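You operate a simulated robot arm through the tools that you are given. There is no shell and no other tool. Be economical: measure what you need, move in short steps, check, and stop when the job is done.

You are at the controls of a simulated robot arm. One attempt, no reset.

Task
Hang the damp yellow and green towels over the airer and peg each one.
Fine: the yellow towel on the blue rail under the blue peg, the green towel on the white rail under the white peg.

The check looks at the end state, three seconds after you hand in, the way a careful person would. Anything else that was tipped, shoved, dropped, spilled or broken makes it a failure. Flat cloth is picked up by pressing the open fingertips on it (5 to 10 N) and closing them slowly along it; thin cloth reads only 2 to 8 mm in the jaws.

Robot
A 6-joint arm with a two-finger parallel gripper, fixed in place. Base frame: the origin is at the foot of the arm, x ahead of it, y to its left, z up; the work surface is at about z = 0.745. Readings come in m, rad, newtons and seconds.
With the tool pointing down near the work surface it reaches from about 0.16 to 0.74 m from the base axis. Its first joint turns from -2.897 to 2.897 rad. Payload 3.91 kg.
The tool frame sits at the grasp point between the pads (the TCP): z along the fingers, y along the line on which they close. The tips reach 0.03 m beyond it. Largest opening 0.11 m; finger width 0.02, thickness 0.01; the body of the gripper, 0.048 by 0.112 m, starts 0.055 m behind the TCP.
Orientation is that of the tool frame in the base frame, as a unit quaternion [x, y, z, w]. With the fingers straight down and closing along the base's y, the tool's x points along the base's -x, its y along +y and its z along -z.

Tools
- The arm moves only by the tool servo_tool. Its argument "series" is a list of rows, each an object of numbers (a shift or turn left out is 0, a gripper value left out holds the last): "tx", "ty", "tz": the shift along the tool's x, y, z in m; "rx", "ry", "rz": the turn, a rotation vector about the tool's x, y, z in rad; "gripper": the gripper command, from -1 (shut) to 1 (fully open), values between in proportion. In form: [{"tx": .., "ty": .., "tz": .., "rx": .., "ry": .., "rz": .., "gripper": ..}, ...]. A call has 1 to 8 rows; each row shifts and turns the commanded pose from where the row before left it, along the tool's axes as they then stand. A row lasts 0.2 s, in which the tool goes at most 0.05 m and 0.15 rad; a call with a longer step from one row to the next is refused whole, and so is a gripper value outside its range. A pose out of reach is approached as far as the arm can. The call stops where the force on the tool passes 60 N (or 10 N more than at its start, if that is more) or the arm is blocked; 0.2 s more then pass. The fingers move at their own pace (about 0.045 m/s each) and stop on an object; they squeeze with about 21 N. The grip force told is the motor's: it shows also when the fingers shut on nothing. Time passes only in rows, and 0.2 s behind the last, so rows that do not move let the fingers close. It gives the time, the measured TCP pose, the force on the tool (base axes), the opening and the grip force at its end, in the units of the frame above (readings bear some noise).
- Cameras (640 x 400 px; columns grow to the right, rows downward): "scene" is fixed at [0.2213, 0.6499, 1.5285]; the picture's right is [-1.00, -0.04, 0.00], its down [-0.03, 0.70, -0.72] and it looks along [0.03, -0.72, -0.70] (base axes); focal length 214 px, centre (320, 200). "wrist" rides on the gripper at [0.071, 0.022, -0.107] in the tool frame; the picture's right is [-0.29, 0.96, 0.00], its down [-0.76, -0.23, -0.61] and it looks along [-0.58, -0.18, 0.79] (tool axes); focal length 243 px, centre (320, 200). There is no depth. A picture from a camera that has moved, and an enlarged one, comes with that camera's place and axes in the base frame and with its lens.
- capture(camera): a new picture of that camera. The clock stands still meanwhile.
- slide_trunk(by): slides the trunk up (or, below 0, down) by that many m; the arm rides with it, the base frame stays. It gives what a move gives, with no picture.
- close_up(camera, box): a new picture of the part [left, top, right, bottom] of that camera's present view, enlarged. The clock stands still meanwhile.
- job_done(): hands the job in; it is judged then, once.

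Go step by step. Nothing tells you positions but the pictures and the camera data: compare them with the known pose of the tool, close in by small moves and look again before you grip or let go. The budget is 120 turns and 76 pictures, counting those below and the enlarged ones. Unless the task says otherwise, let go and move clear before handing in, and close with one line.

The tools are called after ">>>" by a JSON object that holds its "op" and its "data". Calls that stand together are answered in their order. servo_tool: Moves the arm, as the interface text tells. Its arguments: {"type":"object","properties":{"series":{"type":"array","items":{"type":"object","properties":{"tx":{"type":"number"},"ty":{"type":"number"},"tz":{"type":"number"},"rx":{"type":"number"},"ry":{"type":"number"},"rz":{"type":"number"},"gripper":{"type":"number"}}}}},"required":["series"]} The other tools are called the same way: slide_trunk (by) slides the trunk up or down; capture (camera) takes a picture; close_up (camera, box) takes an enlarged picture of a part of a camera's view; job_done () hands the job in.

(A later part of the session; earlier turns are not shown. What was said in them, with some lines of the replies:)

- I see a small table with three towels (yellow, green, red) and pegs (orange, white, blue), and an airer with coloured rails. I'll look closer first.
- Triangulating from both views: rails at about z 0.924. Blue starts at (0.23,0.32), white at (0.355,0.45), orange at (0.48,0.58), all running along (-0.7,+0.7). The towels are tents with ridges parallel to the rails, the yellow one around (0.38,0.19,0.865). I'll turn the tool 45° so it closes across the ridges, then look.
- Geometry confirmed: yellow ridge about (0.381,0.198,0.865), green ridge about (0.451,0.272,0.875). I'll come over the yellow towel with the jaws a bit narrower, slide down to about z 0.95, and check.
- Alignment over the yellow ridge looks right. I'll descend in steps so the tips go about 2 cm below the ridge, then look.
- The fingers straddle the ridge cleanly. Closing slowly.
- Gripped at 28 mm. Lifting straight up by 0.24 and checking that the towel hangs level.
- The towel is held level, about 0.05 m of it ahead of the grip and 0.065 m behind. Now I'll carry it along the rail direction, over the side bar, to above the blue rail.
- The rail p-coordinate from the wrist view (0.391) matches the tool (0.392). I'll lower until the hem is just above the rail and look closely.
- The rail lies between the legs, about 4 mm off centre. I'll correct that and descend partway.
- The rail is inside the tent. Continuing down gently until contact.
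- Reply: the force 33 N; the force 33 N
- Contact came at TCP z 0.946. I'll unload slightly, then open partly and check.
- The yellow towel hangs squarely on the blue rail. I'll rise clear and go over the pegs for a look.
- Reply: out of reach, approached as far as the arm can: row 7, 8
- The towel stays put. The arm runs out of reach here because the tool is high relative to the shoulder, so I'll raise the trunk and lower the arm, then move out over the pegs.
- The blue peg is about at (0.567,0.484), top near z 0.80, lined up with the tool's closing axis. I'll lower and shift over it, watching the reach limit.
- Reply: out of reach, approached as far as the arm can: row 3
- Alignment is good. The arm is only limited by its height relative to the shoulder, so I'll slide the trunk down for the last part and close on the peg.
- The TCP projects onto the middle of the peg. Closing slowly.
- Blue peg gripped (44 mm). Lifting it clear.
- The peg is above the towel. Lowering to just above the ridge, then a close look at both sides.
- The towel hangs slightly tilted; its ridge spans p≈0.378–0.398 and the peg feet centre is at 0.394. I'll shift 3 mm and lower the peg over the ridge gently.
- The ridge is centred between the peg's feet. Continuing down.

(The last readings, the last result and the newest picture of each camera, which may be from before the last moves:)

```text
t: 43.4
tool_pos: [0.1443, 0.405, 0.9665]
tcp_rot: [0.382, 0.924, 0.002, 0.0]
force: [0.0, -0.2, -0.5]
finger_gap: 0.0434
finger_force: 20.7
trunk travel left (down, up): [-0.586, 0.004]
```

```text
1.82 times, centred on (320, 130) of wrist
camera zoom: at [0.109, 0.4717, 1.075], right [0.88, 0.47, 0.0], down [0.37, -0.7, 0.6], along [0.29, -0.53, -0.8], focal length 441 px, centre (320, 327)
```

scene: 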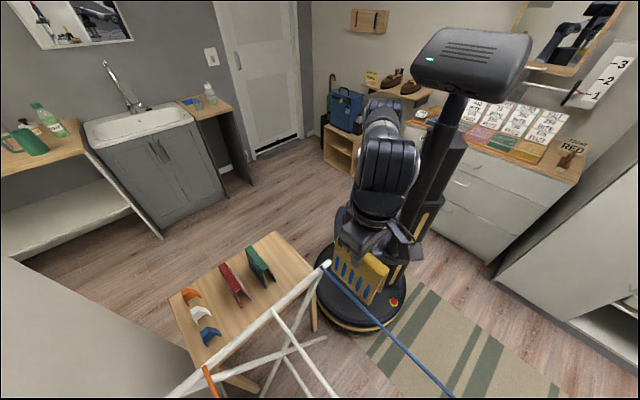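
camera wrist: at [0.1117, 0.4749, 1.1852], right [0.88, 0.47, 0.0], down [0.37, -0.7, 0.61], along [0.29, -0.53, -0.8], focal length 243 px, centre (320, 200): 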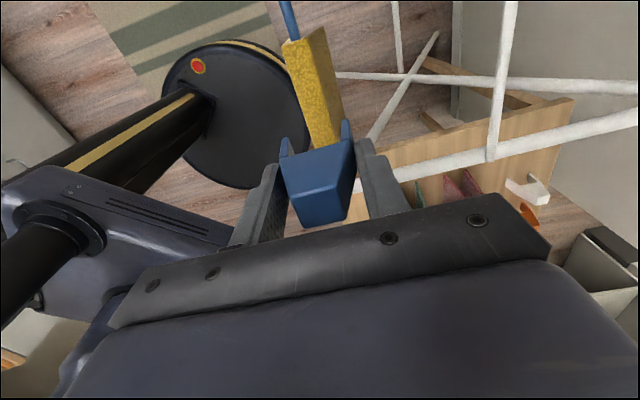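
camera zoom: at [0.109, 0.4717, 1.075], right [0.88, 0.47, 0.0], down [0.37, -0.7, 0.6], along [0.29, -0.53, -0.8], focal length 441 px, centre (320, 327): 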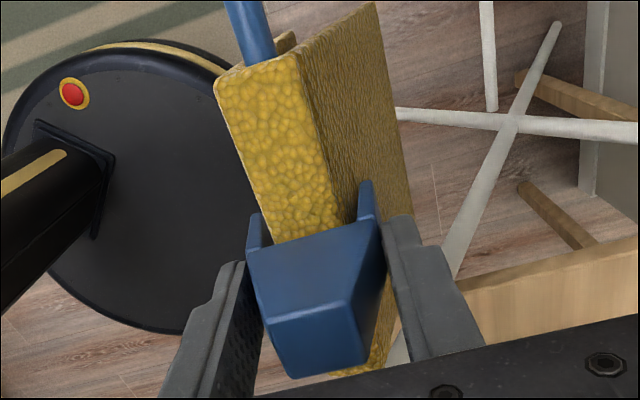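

>>> {"op": "servo_tool", "data": {"series": [{"tz": 0.005}, {"tz": 0.005}, {"tz": 0.004}, {}]}}

>>> {"op": "close_up", "data": {"camera": "wrist", "box": [220, 20, 420, 240]}}

```text
t: 44.4
tool_pos: [0.1448, 0.4055, 0.954]
tcp_rot: [0.383, 0.924, 0.005, 0.0]
force: [-1.1, 1.6, 19.7]
finger_gap: 0.044
finger_force: 21.2
trunk travel left (down, up): [-0.586, 0.004]
```

```text
1.82 times, centred on (320, 130) of wrist
camera zoom: at [0.1089, 0.4716, 1.0623], right [0.88, 0.47, 0.01], down [0.37, -0.71, 0.6], along [0.29, -0.53, -0.8], focal length 441 px, centre (320, 327)
```

zoom: 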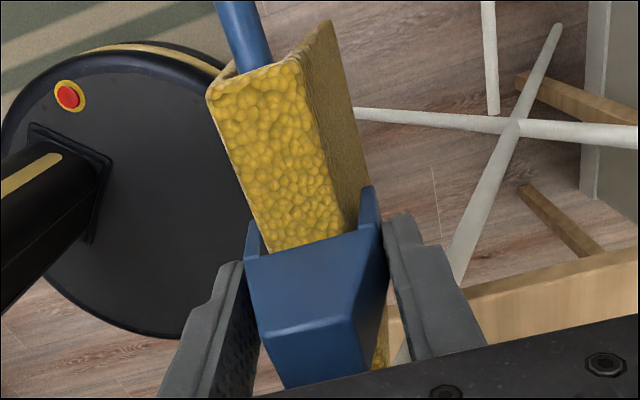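

Contact at 20 N with the towel straightened between the legs. I'll press a bit more to see whether it seats further.

>>> {"op": "servo_tool", "data": {"series": [{"tz": 0.002}, {"tz": 0.002}, {}]}}

>>> {"op": "close_up", "data": {"camera": "scene", "box": [330, 260, 410, 320]}}

>>> {"op": "close_up", "data": {"camera": "wrist", "box": [220, 20, 420, 240]}}

```text
t: 45.2
tool_pos: [0.1447, 0.4056, 0.9475]
tcp_rot: [0.383, 0.924, 0.002, 0.0]
force: [-0.9, 1.2, 19.5]
finger_gap: 0.0448
finger_force: 21.0
trunk travel left (down, up): [-0.586, 0.004]
```

```text
6.67 times, centred on (370, 290) of scene
camera zoom: at [0.2213, 0.6499, 1.5285], right [-1.0, -0.04, 0.0], down [-0.03, 0.7, -0.72], along [0.03, -0.72, -0.7], focal length 1430 px, centre (-13, -400)
```

zoom: 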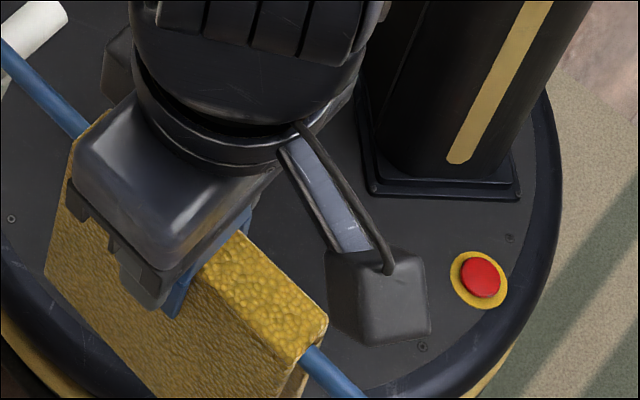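

```text
1.82 times, centred on (320, 130) of wrist
camera zoom: at [0.1094, 0.4713, 1.0572], right [0.88, 0.47, 0.01], down [0.37, -0.7, 0.6], along [0.29, -0.53, -0.8], focal length 441 px, centre (320, 327)
```

zoom: 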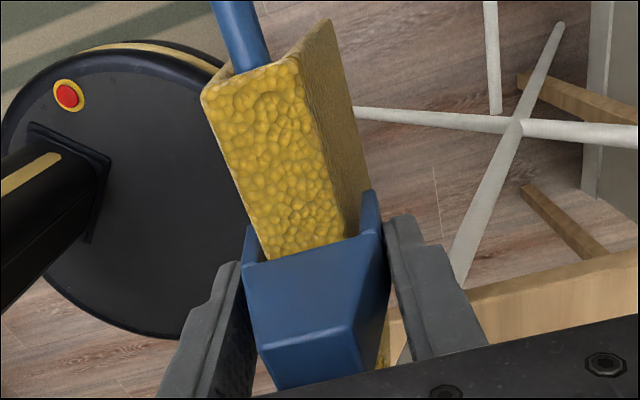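

The peg now slips in the jaws instead of moving, so it is seated on the ridge. Unload and release slowly.

>>> {"op": "servo_tool", "data": {"series": [{"tz": -0.002}, {"gripper": -0.1}, {"gripper": 0.0}, {"gripper": 0.2}, {"gripper": 0.4}, {}]}}

>>> {"op": "servo_tool", "data": {"series": [{"tz": -0.015}, {"tz": -0.03}, {"tz": -0.04}, {"tz": -0.04}, {"tz": -0.03}, {"tz": -0.03}, {}]}}

>>> {"op": "capture", "data": {"camera": "wrist"}}

>>> {"op": "close_up", "data": {"camera": "scene", "box": [320, 250, 420, 330]}}

```text
t: 46.6
tool_pos: [0.1439, 0.4059, 0.9504]
tcp_rot: [0.382, 0.924, 0.002, 0.0]
force: [-0.4, -0.1, 0.7]
finger_gap: 0.0769
finger_force: 0.1
trunk travel left (down, up): [-0.586, 0.004]
```

```text
t: 48.2
tool_pos: [0.1447, 0.4044, 1.1362]
tcp_rot: [0.383, 0.924, 0.003, 0.0]
force: [0.0, -0.2, -0.6]
finger_gap: 0.077
finger_force: 0.2
trunk travel left (down, up): [-0.586, 0.004]
```

```text
29 pictures are left
camera wrist: at [0.1092, 0.4706, 1.2443], right [0.88, 0.47, 0.0], down [0.37, -0.7, 0.6], along [0.29, -0.53, -0.8], focal length 243 px, centre (320, 200)
```

wrist: 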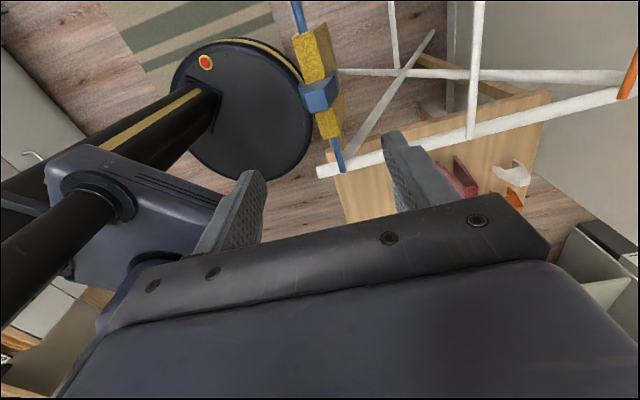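

```text
5.00 times, centred on (370, 290) of scene
camera zoom: at [0.2213, 0.6499, 1.5285], right [-1.0, -0.04, 0.0], down [-0.03, 0.7, -0.72], along [0.03, -0.72, -0.7], focal length 1072 px, centre (70, -250)
```

zoom: 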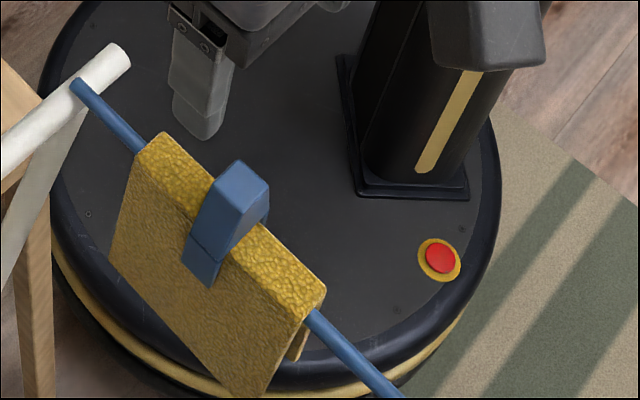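

The yellow towel is pegged under the blue peg. Now over the green towel at about (0.452,0.270).

>>> {"op": "servo_tool", "data": {"series": [{"tx": -0.039, "ty": 0.0153}, {"tx": -0.039, "ty": 0.0153}, {"tx": -0.039, "ty": 0.0153}, {"tx": -0.039, "ty": 0.0153}, {"tx": -0.039, "ty": 0.0153}, {"tx": -0.039, "ty": 0.0153}, {"tx": -0.039, "ty": 0.0153}, {"tx": -0.039, "ty": 0.0153}]}}

>>> {"op": "servo_tool", "data": {"series": [{"tz": 0.04}, {"tz": 0.04}, {"tz": 0.04}, {"tz": 0.04}, {"tz": 0.03}, {}]}}

>>> {"op": "capture", "data": {"camera": "wrist"}}

```text
t: 50.0
tool_pos: [0.4505, 0.2707, 1.1337]
tcp_rot: [0.383, 0.924, 0.003, 0.0]
force: [0.0, 0.4, -0.1]
finger_gap: 0.0769
finger_force: 0.0
trunk travel left (down, up): [-0.586, 0.004]
```

```text
t: 51.4
tool_pos: [0.4552, 0.2683, 0.9451]
tcp_rot: [0.383, 0.924, 0.004, 0.001]
force: [-0.6, -0.9, 0.1]
finger_gap: 0.0771
finger_force: 0.1
trunk travel left (down, up): [-0.586, 0.004]
```

```text
27 pictures are left
camera wrist: at [0.419, 0.3346, 1.0535], right [0.88, 0.47, 0.0], down [0.37, -0.7, 0.61], along [0.29, -0.53, -0.8], focal length 243 px, centre (320, 200)
```

wrist: 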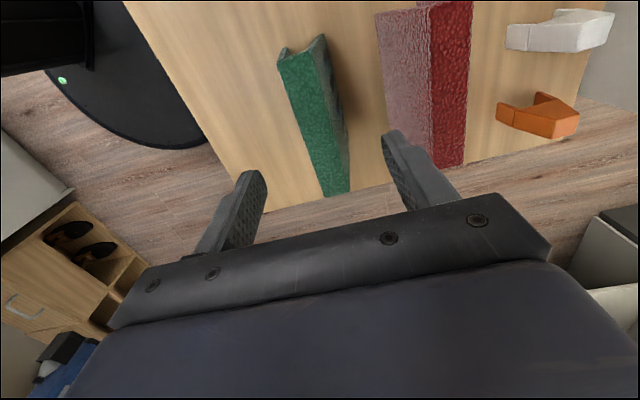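

Aligned over the green ridge. Descending and closing.

>>> {"op": "servo_tool", "data": {"series": [{"tz": 0.02, "ty": 0.001, "tx": 0.002}, {"tz": 0.02}, {"tz": 0.012}, {"tz": 0.009}, {}]}}

>>> {"op": "close_up", "data": {"camera": "scene", "box": [200, 210, 300, 290]}}

```text
t: 52.6
tool_pos: [0.4519, 0.2738, 0.8843]
tcp_rot: [0.382, 0.924, 0.003, 0.0]
force: [0.6, 0.3, 0.9]
finger_gap: 0.0769
finger_force: 0.1
trunk travel left (down, up): [-0.586, 0.004]
```

```text
5.00 times, centred on (250, 250) of scene
camera zoom: at [0.2213, 0.6499, 1.5285], right [-1.0, -0.04, 0.0], down [-0.03, 0.7, -0.72], along [0.03, -0.72, -0.7], focal length 1072 px, centre (670, -50)
```

zoom: 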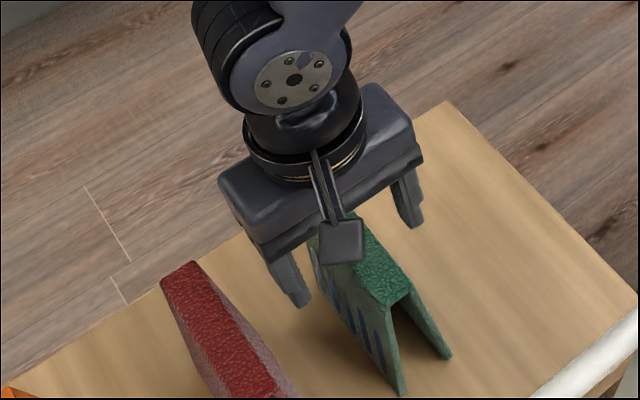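

>>> {"op": "servo_tool", "data": {"series": [{"gripper": 0.1}, {"gripper": -0.2}, {"gripper": -0.45}, {"gripper": -0.65}, {"gripper": -0.85}, {"gripper": -1}, {}, {}]}}

>>> {"op": "servo_tool", "data": {"series": [{"tz": -0.01}, {"tz": -0.03}, {"tz": -0.04}, {"tz": -0.04}, {"tz": -0.04}, {"tz": -0.04}, {"tz": -0.04}, {"tz": -0.03}]}}

>>> {"op": "close_up", "data": {"camera": "scene", "box": [160, 120, 320, 240]}}

```text
t: 54.4
tool_pos: [0.4509, 0.2734, 0.8839]
tcp_rot: [0.383, 0.924, 0.002, 0.0]
force: [-1.4, -0.9, 1.0]
finger_gap: 0.0269
finger_force: 20.8
trunk travel left (down, up): [-0.586, 0.004]
```

```text
t: 56.2
tool_pos: [0.4527, 0.2733, 1.1536]
tcp_rot: [0.383, 0.924, 0.003, 0.0]
force: [0.7, 0.2, -1.2]
finger_gap: 0.0267
finger_force: 21.3
trunk travel left (down, up): [-0.586, 0.004]
```

```text
3.33 times, centred on (240, 180) of scene
camera zoom: at [0.2213, 0.6499, 1.5285], right [-1.0, -0.04, 0.0], down [-0.03, 0.7, -0.72], along [0.03, -0.72, -0.7], focal length 715 px, centre (587, 267)
```

zoom: 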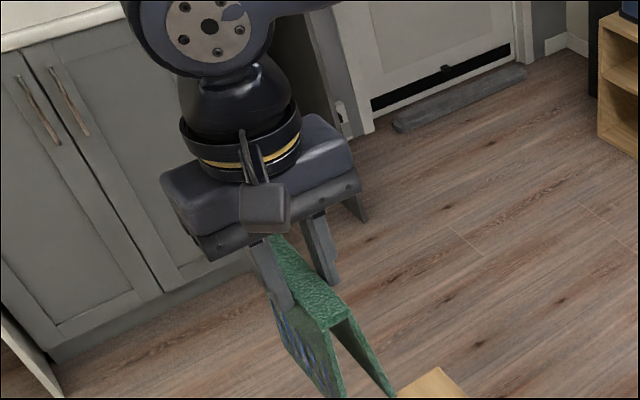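

Green held level. Carrying it over the bar to above the white rail (p≈0.569).

>>> {"op": "servo_tool", "data": {"series": [{"tx": 0.03, "ty": 0.006}, {"tx": 0.041, "ty": 0.007}, {"tx": 0.041, "ty": 0.007}, {"tx": 0.041, "ty": 0.007}, {"tx": 0.041, "ty": 0.007}, {"tx": 0.041, "ty": 0.007}, {"tx": 0.041, "ty": 0.007}, {"tx": 0.041, "ty": 0.007}]}}

>>> {"op": "servo_tool", "data": {"series": [{}, {}]}}

>>> {"op": "capture", "data": {"camera": "wrist"}}

```text
t: 58.0
tool_pos: [0.2641, 0.5334, 1.1549]
tcp_rot: [0.383, 0.924, 0.002, 0.001]
force: [0.6, -0.9, -0.3]
finger_gap: 0.0266
finger_force: 20.4
trunk travel left (down, up): [-0.586, 0.004]
```

```text
t: 58.6
tool_pos: [0.2653, 0.5326, 1.1548]
tcp_rot: [0.383, 0.924, 0.004, 0.0]
force: [-0.8, -0.9, -0.4]
finger_gap: 0.0263
finger_force: 21.3
trunk travel left (down, up): [-0.586, 0.004]
```

```text
24 pictures are left
camera wrist: at [0.2296, 0.5985, 1.2631], right [0.88, 0.47, 0.0], down [0.37, -0.7, 0.61], along [0.29, -0.53, -0.8], focal length 243 px, centre (320, 200)
```

wrist: 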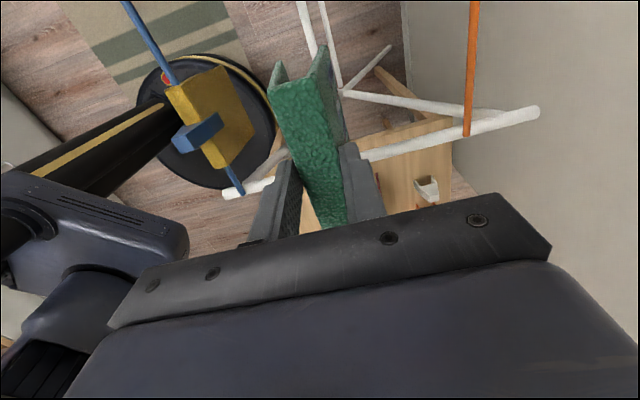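

White rail p≈0.570; the tool is at 0.564. Correcting and lowering to just above the rail.

>>> {"op": "servo_tool", "data": {"series": [{"ty": 0.003, "tz": 0.02}, {"tz": 0.03}, {"tz": 0.02}, {}]}}

>>> {"op": "close_up", "data": {"camera": "wrist", "box": [230, 0, 430, 125]}}

>>> {"op": "capture", "data": {"camera": "scene"}}

```text
t: 59.6
tool_pos: [0.2685, 0.5382, 1.0834]
tcp_rot: [0.382, 0.924, 0.002, 0.0]
force: [0.0, 0.5, -1.7]
finger_gap: 0.0267
finger_force: 21.1
trunk travel left (down, up): [-0.586, 0.004]
```

```text
3.20 times, centred on (330, 62) of wrist
camera zoom: at [0.2322, 0.6032, 1.1925], right [0.88, 0.47, 0.0], down [0.37, -0.7, 0.61], along [0.29, -0.53, -0.8], focal length 776 px, centre (288, 640)
```

zoom: 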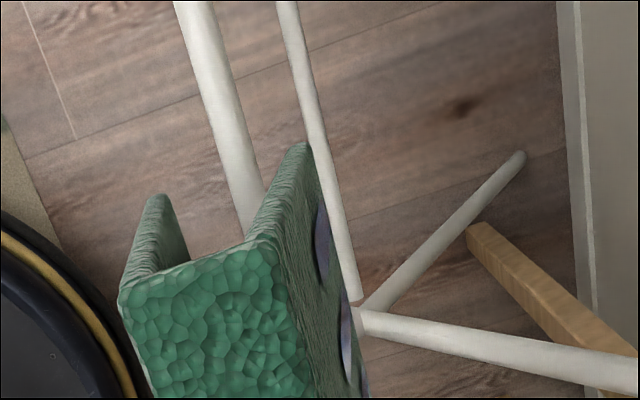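

```text
22 pictures are left
```

scene: 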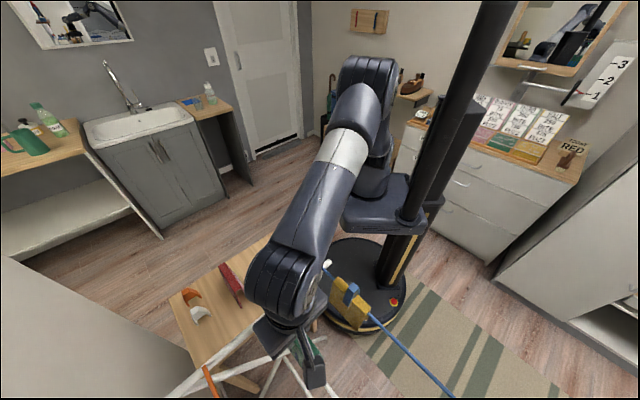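

The rail is centred between the hems (within 2 mm). Descending over it.

>>> {"op": "servo_tool", "data": {"series": [{"tz": 0.015, "ty": 0.001}, {"tz": 0.02}, {"tz": 0.02}, {"tz": 0.02}, {"tz": 0.02}, {"tz": 0.015}, {}]}}

>>> {"op": "close_up", "data": {"camera": "wrist", "box": [230, 0, 430, 125]}}

```text
t: 61.2
tool_pos: [0.2695, 0.5391, 0.9772]
tcp_rot: [0.383, 0.924, 0.003, 0.0]
force: [0.5, 0.2, -0.9]
finger_gap: 0.0265
finger_force: 20.2
trunk travel left (down, up): [-0.586, 0.004]
```

```text
3.20 times, centred on (330, 62) of wrist
camera zoom: at [0.2338, 0.6056, 1.0841], right [0.88, 0.47, 0.0], down [0.37, -0.7, 0.61], along [0.29, -0.53, -0.8], focal length 776 px, centre (288, 640)
```

zoom: 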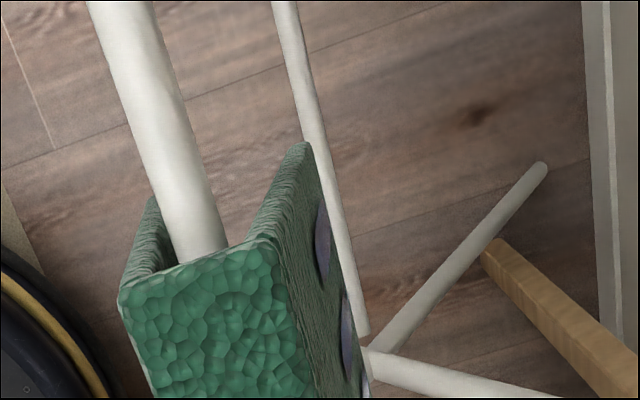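

>>> {"op": "servo_tool", "data": {"series": [{"tz": 0.006}, {"tz": 0.006}, {"tz": 0.004}, {}]}}

>>> {"op": "servo_tool", "data": {"series": [{"tz": 0.003}, {"tz": 0.003}, {}]}}

>>> {"op": "servo_tool", "data": {"series": [{"tz": 0.002}, {"tz": 0.002}, {}]}}

```text
t: 62.2
tool_pos: [0.2691, 0.5397, 0.9598]
tcp_rot: [0.382, 0.924, 0.003, 0.0]
force: [0.3, 1.3, -0.3]
finger_gap: 0.0264
finger_force: 21.1
trunk travel left (down, up): [-0.586, 0.004]
```

```text
t: 63.0
tool_pos: [0.2697, 0.5395, 0.9535]
tcp_rot: [0.383, 0.924, 0.003, 0.0]
force: [-0.1, 0.2, 1.3]
finger_gap: 0.0265
finger_force: 21.0
trunk travel left (down, up): [-0.586, 0.004]
```

```text
t: 63.8
tool_pos: [0.2681, 0.5399, 0.9521]
tcp_rot: [0.383, 0.924, 0.007, 0.0]
force: [-1.1, -0.7, 34.2]
finger_gap: 0.0275
finger_force: 21.0
trunk travel left (down, up): [-0.586, 0.004]
```

Contact. Unload a little and open slowly.

>>> {"op": "servo_tool", "data": {"series": [{"tz": -0.003}, {"gripper": -0.4}, {"gripper": -0.2}, {"gripper": 0.1}, {"gripper": 0.3}, {}]}}

>>> {"op": "capture", "data": {"camera": "wrist"}}

```text
t: 65.2
tool_pos: [0.2693, 0.5402, 0.9531]
tcp_rot: [0.383, 0.924, 0.003, 0.001]
force: [-0.2, 0.0, 0.1]
finger_gap: 0.0714
finger_force: 0.1
trunk travel left (down, up): [-0.586, 0.004]
```

```text
20 pictures are left
camera wrist: at [0.2337, 0.605, 1.0601], right [0.88, 0.47, 0.0], down [0.37, -0.7, 0.61], along [0.29, -0.53, -0.8], focal length 243 px, centre (320, 200)
```

wrist: 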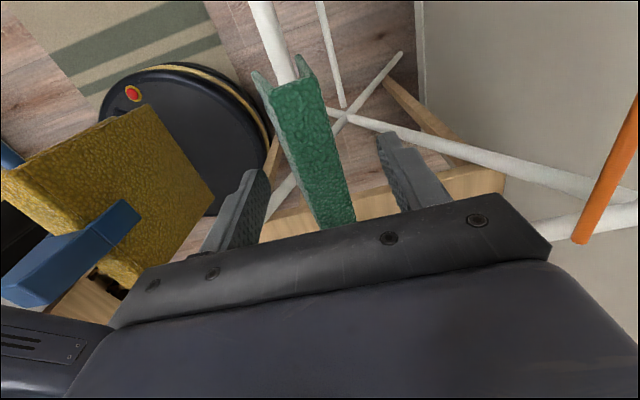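

The green towel hangs on the white rail. Rising clear, then over to the white peg.

>>> {"op": "servo_tool", "data": {"series": [{"tz": -0.015, "gripper": 0.4}, {"tz": -0.03}, {"tz": -0.04}, {"tz": -0.025}, {}]}}

>>> {"op": "servo_tool", "data": {"series": [{"tx": -0.039, "ty": 0.014}, {"tx": -0.039, "ty": 0.014}, {"tx": -0.039, "ty": 0.014}, {"tx": -0.039, "ty": 0.014}, {"tx": -0.039, "ty": 0.014}, {"tx": -0.039, "ty": 0.014}, {"tx": -0.039, "ty": 0.014}, {"tx": -0.039, "ty": 0.014}]}}

>>> {"op": "servo_tool", "data": {"series": [{"tz": 0.035, "rx": -0.045}, {"tz": 0.035, "rx": -0.045}, {"tz": 0.035}, {"tz": 0.03}, {}]}}

>>> {"op": "capture", "data": {"camera": "wrist"}}

>>> {"op": "close_up", "data": {"camera": "scene", "box": [160, 250, 320, 370]}}

```text
t: 66.4
tool_pos: [0.2691, 0.5399, 1.0628]
tcp_rot: [0.383, 0.924, 0.003, 0.0]
force: [-0.3, 0.0, -0.2]
finger_gap: 0.077
finger_force: 0.1
trunk travel left (down, up): [-0.586, 0.004]
```

```text
t: 68.2
tool_pos: [0.569, 0.3976, 1.0622]
tcp_rot: [0.383, 0.924, 0.003, 0.0]
force: [-0.4, 0.0, 0.7]
finger_gap: 0.0767
finger_force: 0.1
trunk travel left (down, up): [-0.586, 0.004]
```

```text
t: 69.4
tool_pos: [0.5735, 0.4038, 0.9269]
tcp_rot: [0.382, 0.923, 0.044, 0.017]
force: [0.3, 0.4, -0.6]
finger_gap: 0.0771
finger_force: 0.1
trunk travel left (down, up): [-0.586, 0.004]
```

```text
19 pictures are left
camera wrist: at [0.5314, 0.4628, 1.0377], right [0.88, 0.47, 0.09], down [0.33, -0.74, 0.58], along [0.34, -0.48, -0.81], focal length 243 px, centre (320, 200)
```

wrist: 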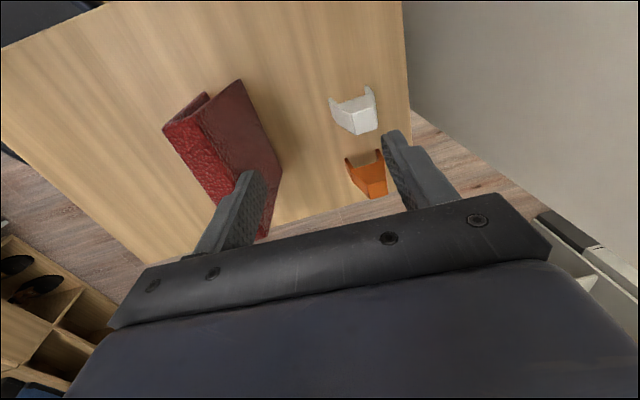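

```text
3.33 times, centred on (240, 310) of scene
camera zoom: at [0.2213, 0.6499, 1.5285], right [-1.0, -0.04, 0.0], down [-0.03, 0.7, -0.72], along [0.03, -0.72, -0.7], focal length 715 px, centre (587, -167)
```

zoom: 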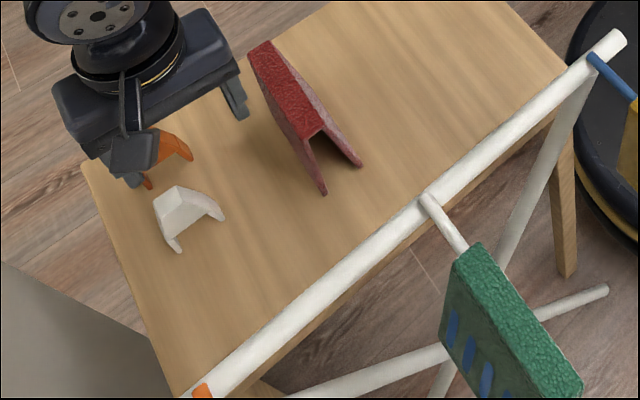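

White peg located at about p 0.742, q −0.138. With the slight outward tilt for reach, I'll move over it and then slide the trunk down.

>>> {"op": "servo_tool", "data": {"series": [{"tx": -0.006, "ty": 0.017}, {"tx": -0.006, "ty": 0.017}, {"tx": -0.006, "ty": 0.017}, {}]}}

>>> {"op": "slide_trunk", "data": {"by": -0.08}}

>>> {"op": "capture", "data": {"camera": "wrist"}}

```text
t: 70.4
tool_pos: [0.6229, 0.4267, 0.9324]
tcp_rot: [0.383, 0.923, 0.044, 0.017]
force: [0.0, 0.2, 0.0]
finger_gap: 0.0767
finger_force: 0.1
trunk travel left (down, up): [-0.586, 0.004]
```

```text
t: 71.6
tool_pos: [0.6216, 0.4291, 0.8512]
tcp_rot: [0.382, 0.923, 0.045, 0.018]
force: [-0.2, -0.3, -0.8]
finger_gap: 0.077
finger_force: 0.0
trunk travel left (down, up): [-0.506, 0.084]
```

```text
17 pictures are left
camera wrist: at [0.58, 0.4864, 0.962], right [0.88, 0.47, 0.09], down [0.33, -0.74, 0.58], along [0.34, -0.48, -0.81], focal length 243 px, centre (320, 200)
```

wrist: 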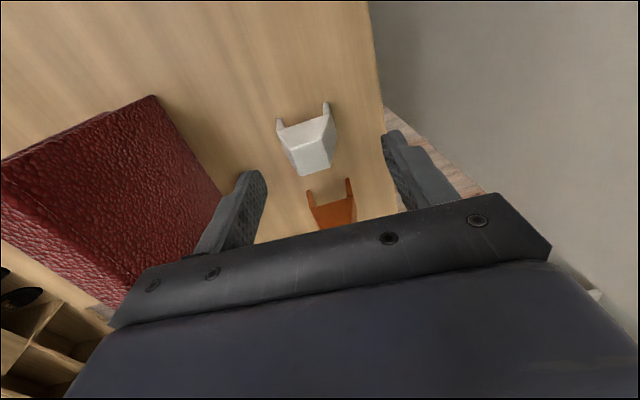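

>>> {"op": "slide_trunk", "data": {"by": -0.051}}

>>> {"op": "capture", "data": {"camera": "wrist"}}

```text
t: 72.5
tool_pos: [0.622, 0.4283, 0.8011]
tcp_rot: [0.383, 0.923, 0.045, 0.018]
force: [0.5, 0.0, -0.3]
finger_gap: 0.077
finger_force: 0.1
trunk travel left (down, up): [-0.455, 0.135]
```

```text
16 pictures are left
camera wrist: at [0.58, 0.4864, 0.9109], right [0.88, 0.47, 0.09], down [0.33, -0.74, 0.58], along [0.34, -0.48, -0.81], focal length 243 px, centre (320, 200)
```

wrist: 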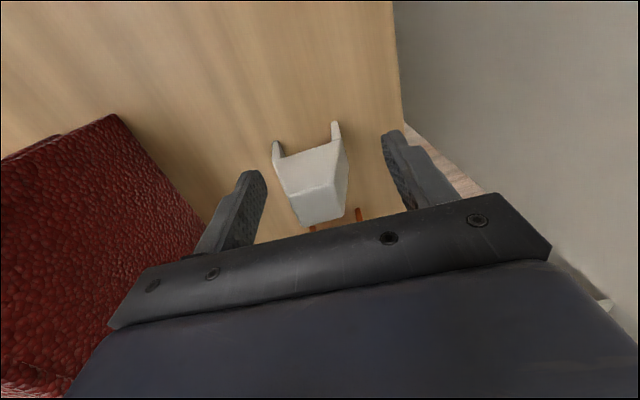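

Peg centred between the jaws. Closing slowly.

>>> {"op": "servo_tool", "data": {"series": [{"ty": -0.003}, {"gripper": 0.1}, {"gripper": -0.1}, {"gripper": -0.3}, {"gripper": -0.5}, {"gripper": -1}, {}, {}]}}

>>> {"op": "slide_trunk", "data": {"by": 0.13}}

>>> {"op": "capture", "data": {"camera": "wrist"}}

```text
t: 74.3
tool_pos: [0.6213, 0.4264, 0.7998]
tcp_rot: [0.382, 0.923, 0.044, 0.017]
force: [0.6, -0.5, 0.7]
finger_gap: 0.0439
finger_force: 21.1
trunk travel left (down, up): [-0.455, 0.135]
```

```text
t: 75.9
tool_pos: [0.6194, 0.4253, 0.9313]
tcp_rot: [0.382, 0.923, 0.044, 0.018]
force: [0.3, -0.8, -0.4]
finger_gap: 0.0435
finger_force: 21.3
trunk travel left (down, up): [-0.585, 0.005]
```

```text
15 pictures are left
camera wrist: at [0.5783, 0.4846, 1.04], right [0.88, 0.47, 0.09], down [0.33, -0.74, 0.58], along [0.34, -0.48, -0.81], focal length 243 px, centre (320, 200)
```

wrist: 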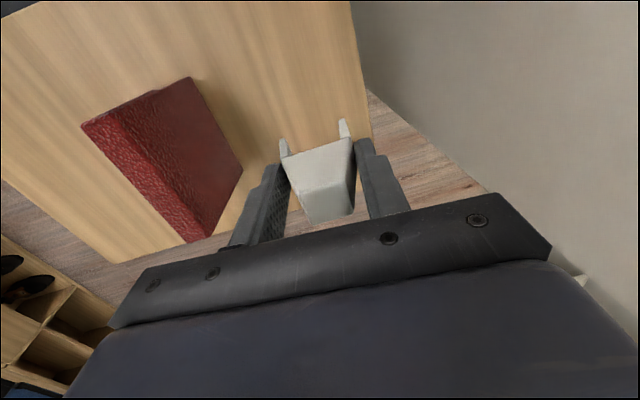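

White peg held (44 mm), sitting square to the fingers, so I'll remove the tilt while rising and retracting.

>>> {"op": "servo_tool", "data": {"series": [{"tz": -0.015, "ty": -0.01}, {"tz": -0.03, "ty": -0.02}, {"tz": -0.035, "ty": -0.02, "rx": 0.045}, {"tz": -0.035, "ty": -0.02, "rx": 0.045}, {"tz": -0.03, "ty": -0.015}, {}]}}

```text
t: 77.3
tool_pos: [0.5537, 0.3591, 1.0672]
tcp_rot: [0.384, 0.923, 0.004, 0.0]
force: [0.6, -0.2, 0.0]
finger_gap: 0.0435
finger_force: 21.3
trunk travel left (down, up): [-0.585, 0.005]
```

>>> {"op": "servo_tool", "data": {"series": [{"tx": 0.0403, "ty": -0.0093, "tz": -0.01}, {"tx": 0.0403, "ty": -0.0093}, {"tx": 0.0403, "ty": -0.0093}, {"tx": 0.0403, "ty": -0.0093}, {"tx": 0.0403, "ty": -0.0093}, {"tx": 0.0403, "ty": -0.0093}, {"tx": 0.0403, "ty": -0.0093}, {"tx": 0.0403, "ty": -0.0093}]}}

>>> {"op": "servo_tool", "data": {"series": [{"tz": 0.02}, {"tz": 0.025}, {"tz": 0.015}, {}]}}

>>> {"op": "close_up", "data": {"camera": "wrist", "box": [220, 20, 420, 240]}}

```text
t: 79.1
tool_pos: [0.2734, 0.535, 1.0789]
tcp_rot: [0.383, 0.924, 0.002, 0.0]
force: [-0.4, -0.2, 0.5]
finger_gap: 0.0435
finger_force: 20.9
trunk travel left (down, up): [-0.585, 0.005]
```

```text
t: 80.1
tool_pos: [0.2723, 0.534, 1.0181]
tcp_rot: [0.382, 0.924, 0.003, 0.0]
force: [-0.1, 0.0, 0.0]
finger_gap: 0.0437
finger_force: 20.8
trunk travel left (down, up): [-0.585, 0.005]
```

```text
1.82 times, centred on (320, 130) of wrist
camera zoom: at [0.2371, 0.5994, 1.1268], right [0.88, 0.47, 0.0], down [0.37, -0.7, 0.61], along [0.29, -0.53, -0.8], focal length 441 px, centre (320, 327)
```

zoom: 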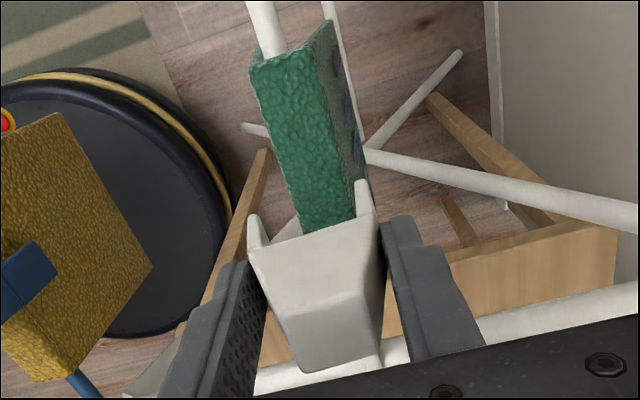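

The ridge centre is at p≈0.574 and the peg at 0.571. Shifting 2 mm and lowering.

>>> {"op": "servo_tool", "data": {"series": [{"ty": 0.002, "tz": 0.01}, {"tz": 0.01}, {"tz": 0.01}, {"tz": 0.006}, {}]}}

>>> {"op": "close_up", "data": {"camera": "wrist", "box": [220, 20, 420, 240]}}

```text
t: 81.3
tool_pos: [0.2755, 0.5355, 0.9839]
tcp_rot: [0.383, 0.924, 0.002, 0.0]
force: [1.0, -0.1, -0.5]
finger_gap: 0.0435
finger_force: 21.1
trunk travel left (down, up): [-0.585, 0.005]
```

```text
1.82 times, centred on (320, 130) of wrist
camera zoom: at [0.2401, 0.6018, 1.0917], right [0.88, 0.47, 0.0], down [0.37, -0.7, 0.61], along [0.29, -0.53, -0.8], focal length 441 px, centre (320, 327)
```

zoom: 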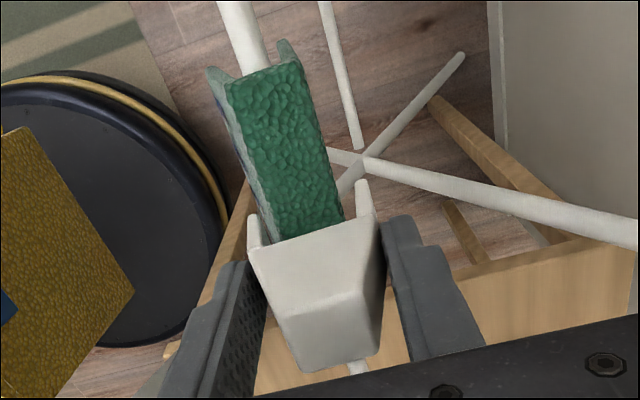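

>>> {"op": "servo_tool", "data": {"series": [{"tz": 0.007}, {"tz": 0.006}, {"tz": 0.005}, {}]}}

>>> {"op": "close_up", "data": {"camera": "wrist", "box": [220, 20, 420, 240]}}

```text
t: 82.3
tool_pos: [0.2739, 0.5366, 0.9645]
tcp_rot: [0.383, 0.924, 0.002, 0.001]
force: [-0.4, 0.5, 0.1]
finger_gap: 0.0433
finger_force: 20.5
trunk travel left (down, up): [-0.585, 0.005]
```

```text
1.82 times, centred on (320, 130) of wrist
camera zoom: at [0.2391, 0.6022, 1.0739], right [0.88, 0.47, 0.0], down [0.37, -0.7, 0.61], along [0.29, -0.53, -0.8], focal length 441 px, centre (320, 327)
```

zoom: 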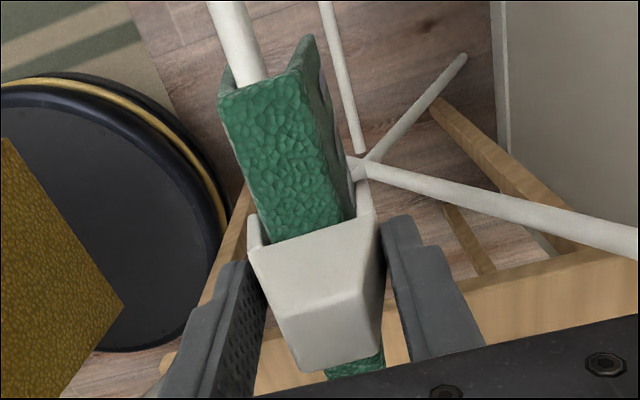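

Centred and upright. Seating it.

>>> {"op": "servo_tool", "data": {"series": [{"tz": 0.004}, {"tz": 0.003}, {}]}}

>>> {"op": "servo_tool", "data": {"series": [{"tz": 0.003}, {"tz": 0.002}, {}]}}

>>> {"op": "servo_tool", "data": {"series": [{"tz": 0.002}, {"tz": 0.002}, {}]}}

>>> {"op": "close_up", "data": {"camera": "wrist", "box": [220, 20, 420, 240]}}

```text
t: 83.1
tool_pos: [0.2739, 0.5366, 0.9615]
tcp_rot: [0.383, 0.924, 0.005, 0.001]
force: [1.3, 0.2, 18.6]
finger_gap: 0.0436
finger_force: 21.0
trunk travel left (down, up): [-0.585, 0.005]
```

```text
t: 83.9
tool_pos: [0.2747, 0.5376, 0.9544]
tcp_rot: [0.382, 0.924, 0.004, 0.0]
force: [0.3, 0.3, 19.8]
finger_gap: 0.044
finger_force: 21.1
trunk travel left (down, up): [-0.585, 0.005]
```

```text
t: 84.7
tool_pos: [0.2751, 0.5368, 0.9508]
tcp_rot: [0.383, 0.924, 0.002, 0.0]
force: [-2.4, -1.0, 18.6]
finger_gap: 0.0443
finger_force: 21.7
trunk travel left (down, up): [-0.585, 0.005]
```

```text
1.82 times, centred on (320, 130) of wrist
camera zoom: at [0.2393, 0.602, 1.0589], right [0.88, 0.47, 0.01], down [0.37, -0.7, 0.6], along [0.29, -0.53, -0.8], focal length 441 px, centre (320, 327)
```

zoom: 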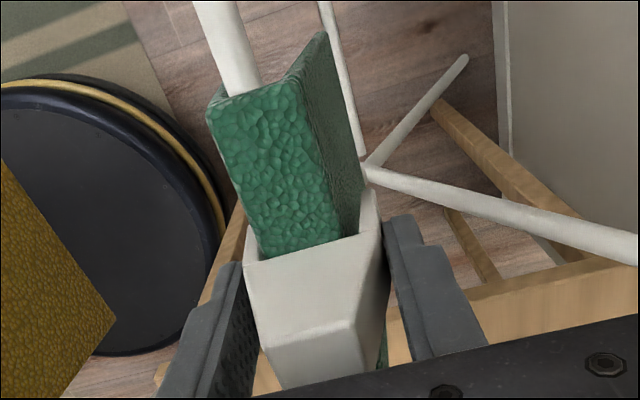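

Seated the same way as the blue one. Release and rise.

>>> {"op": "servo_tool", "data": {"series": [{"tz": -0.002}, {"gripper": -0.1}, {"gripper": 0.0}, {"gripper": 0.2}, {"gripper": 0.4}, {}]}}

>>> {"op": "servo_tool", "data": {"series": [{"tz": -0.015}, {"tz": -0.03}, {"tz": -0.04}, {"tz": -0.04}, {"tz": -0.02}, {}]}}

>>> {"op": "servo_tool", "data": {"series": [{"tx": -0.04, "ty": -0.02}, {"tx": -0.04, "ty": -0.02}, {"tx": -0.04, "ty": -0.02}, {"tx": -0.04, "ty": -0.02}, {"tx": -0.04, "ty": -0.02}, {"tx": -0.04}, {"tx": -0.04}, {}]}}

>>> {"op": "close_up", "data": {"camera": "scene", "box": [160, 230, 480, 400]}}

>>> {"op": "capture", "data": {"camera": "scene"}}

```text
t: 86.1
tool_pos: [0.2756, 0.5367, 0.9511]
tcp_rot: [0.383, 0.924, 0.003, 0.001]
force: [0.1, 0.1, -1.2]
finger_gap: 0.0767
finger_force: 0.0
trunk travel left (down, up): [-0.585, 0.005]
```

```text
t: 87.5
tool_pos: [0.2753, 0.5347, 1.0983]
tcp_rot: [0.383, 0.924, 0.003, 0.0]
force: [0.6, -1.1, -0.4]
finger_gap: 0.0768
finger_force: 0.0
trunk travel left (down, up): [-0.585, 0.005]
```

```text
t: 89.3
tool_pos: [0.4029, 0.2666, 1.0976]
tcp_rot: [0.383, 0.924, 0.002, 0.0]
force: [0.7, 0.3, 0.0]
finger_gap: 0.0769
finger_force: 0.0
trunk travel left (down, up): [-0.585, 0.005]
```

```text
2.00 times, centred on (320, 315) of scene
camera zoom: at [0.2213, 0.6499, 1.5285], right [-1.0, -0.04, 0.0], down [-0.03, 0.7, -0.72], along [0.03, -0.72, -0.7], focal length 429 px, centre (320, -30)
```

zoom: 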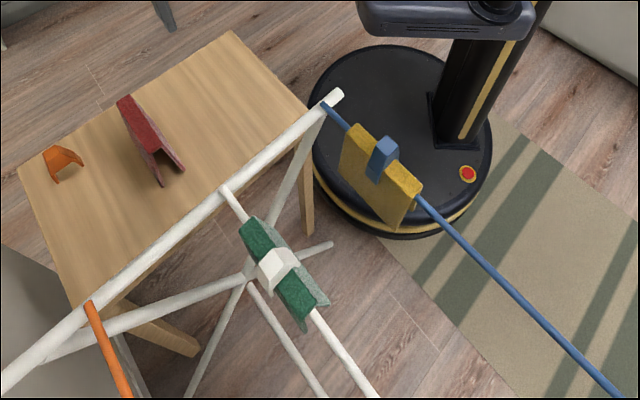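

```text
9 pictures are left
```

scene: 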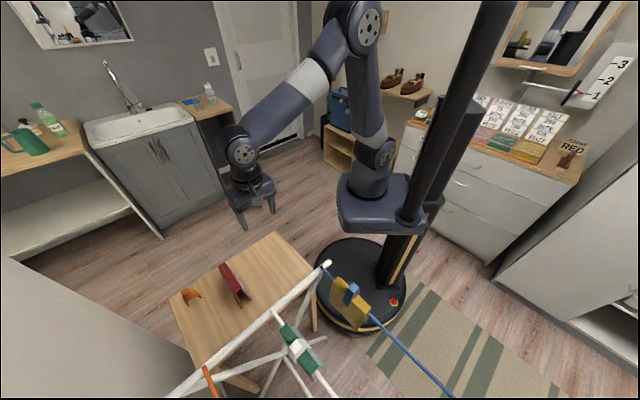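

Both are pegged on the correct rails. One last settled close look.

>>> {"op": "servo_tool", "data": {"series": [{}, {}, {}, {}, {}, {}, {}, {}]}}

>>> {"op": "close_up", "data": {"camera": "scene", "box": [250, 260, 410, 380]}}

```text
t: 91.1
tool_pos: [0.4033, 0.2672, 1.0979]
tcp_rot: [0.383, 0.924, 0.002, 0.0]
force: [0.0, 1.1, -0.4]
finger_gap: 0.0769
finger_force: 0.0
trunk travel left (down, up): [-0.585, 0.005]
```

```text
3.33 times, centred on (330, 320) of scene
camera zoom: at [0.2213, 0.6499, 1.5285], right [-1.0, -0.04, 0.0], down [-0.03, 0.7, -0.72], along [0.03, -0.72, -0.7], focal length 715 px, centre (287, -200)
```

zoom: 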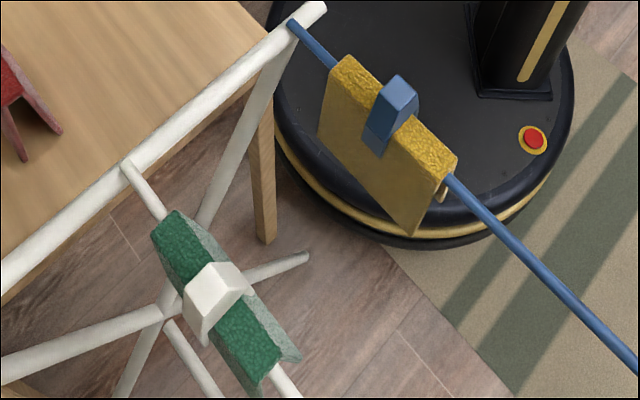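

Both towels hang steady, each under its matching peg, the gripper is clear, and nothing else was disturbed. Handing in.

>>> {"op": "job_done", "data": {}}

```text
The job is handed in.
```

The yellow towel hangs on the blue rail under the blue peg and the green towel on the white rail under the white peg; I let go of both, moved the arm clear and handed the job in.
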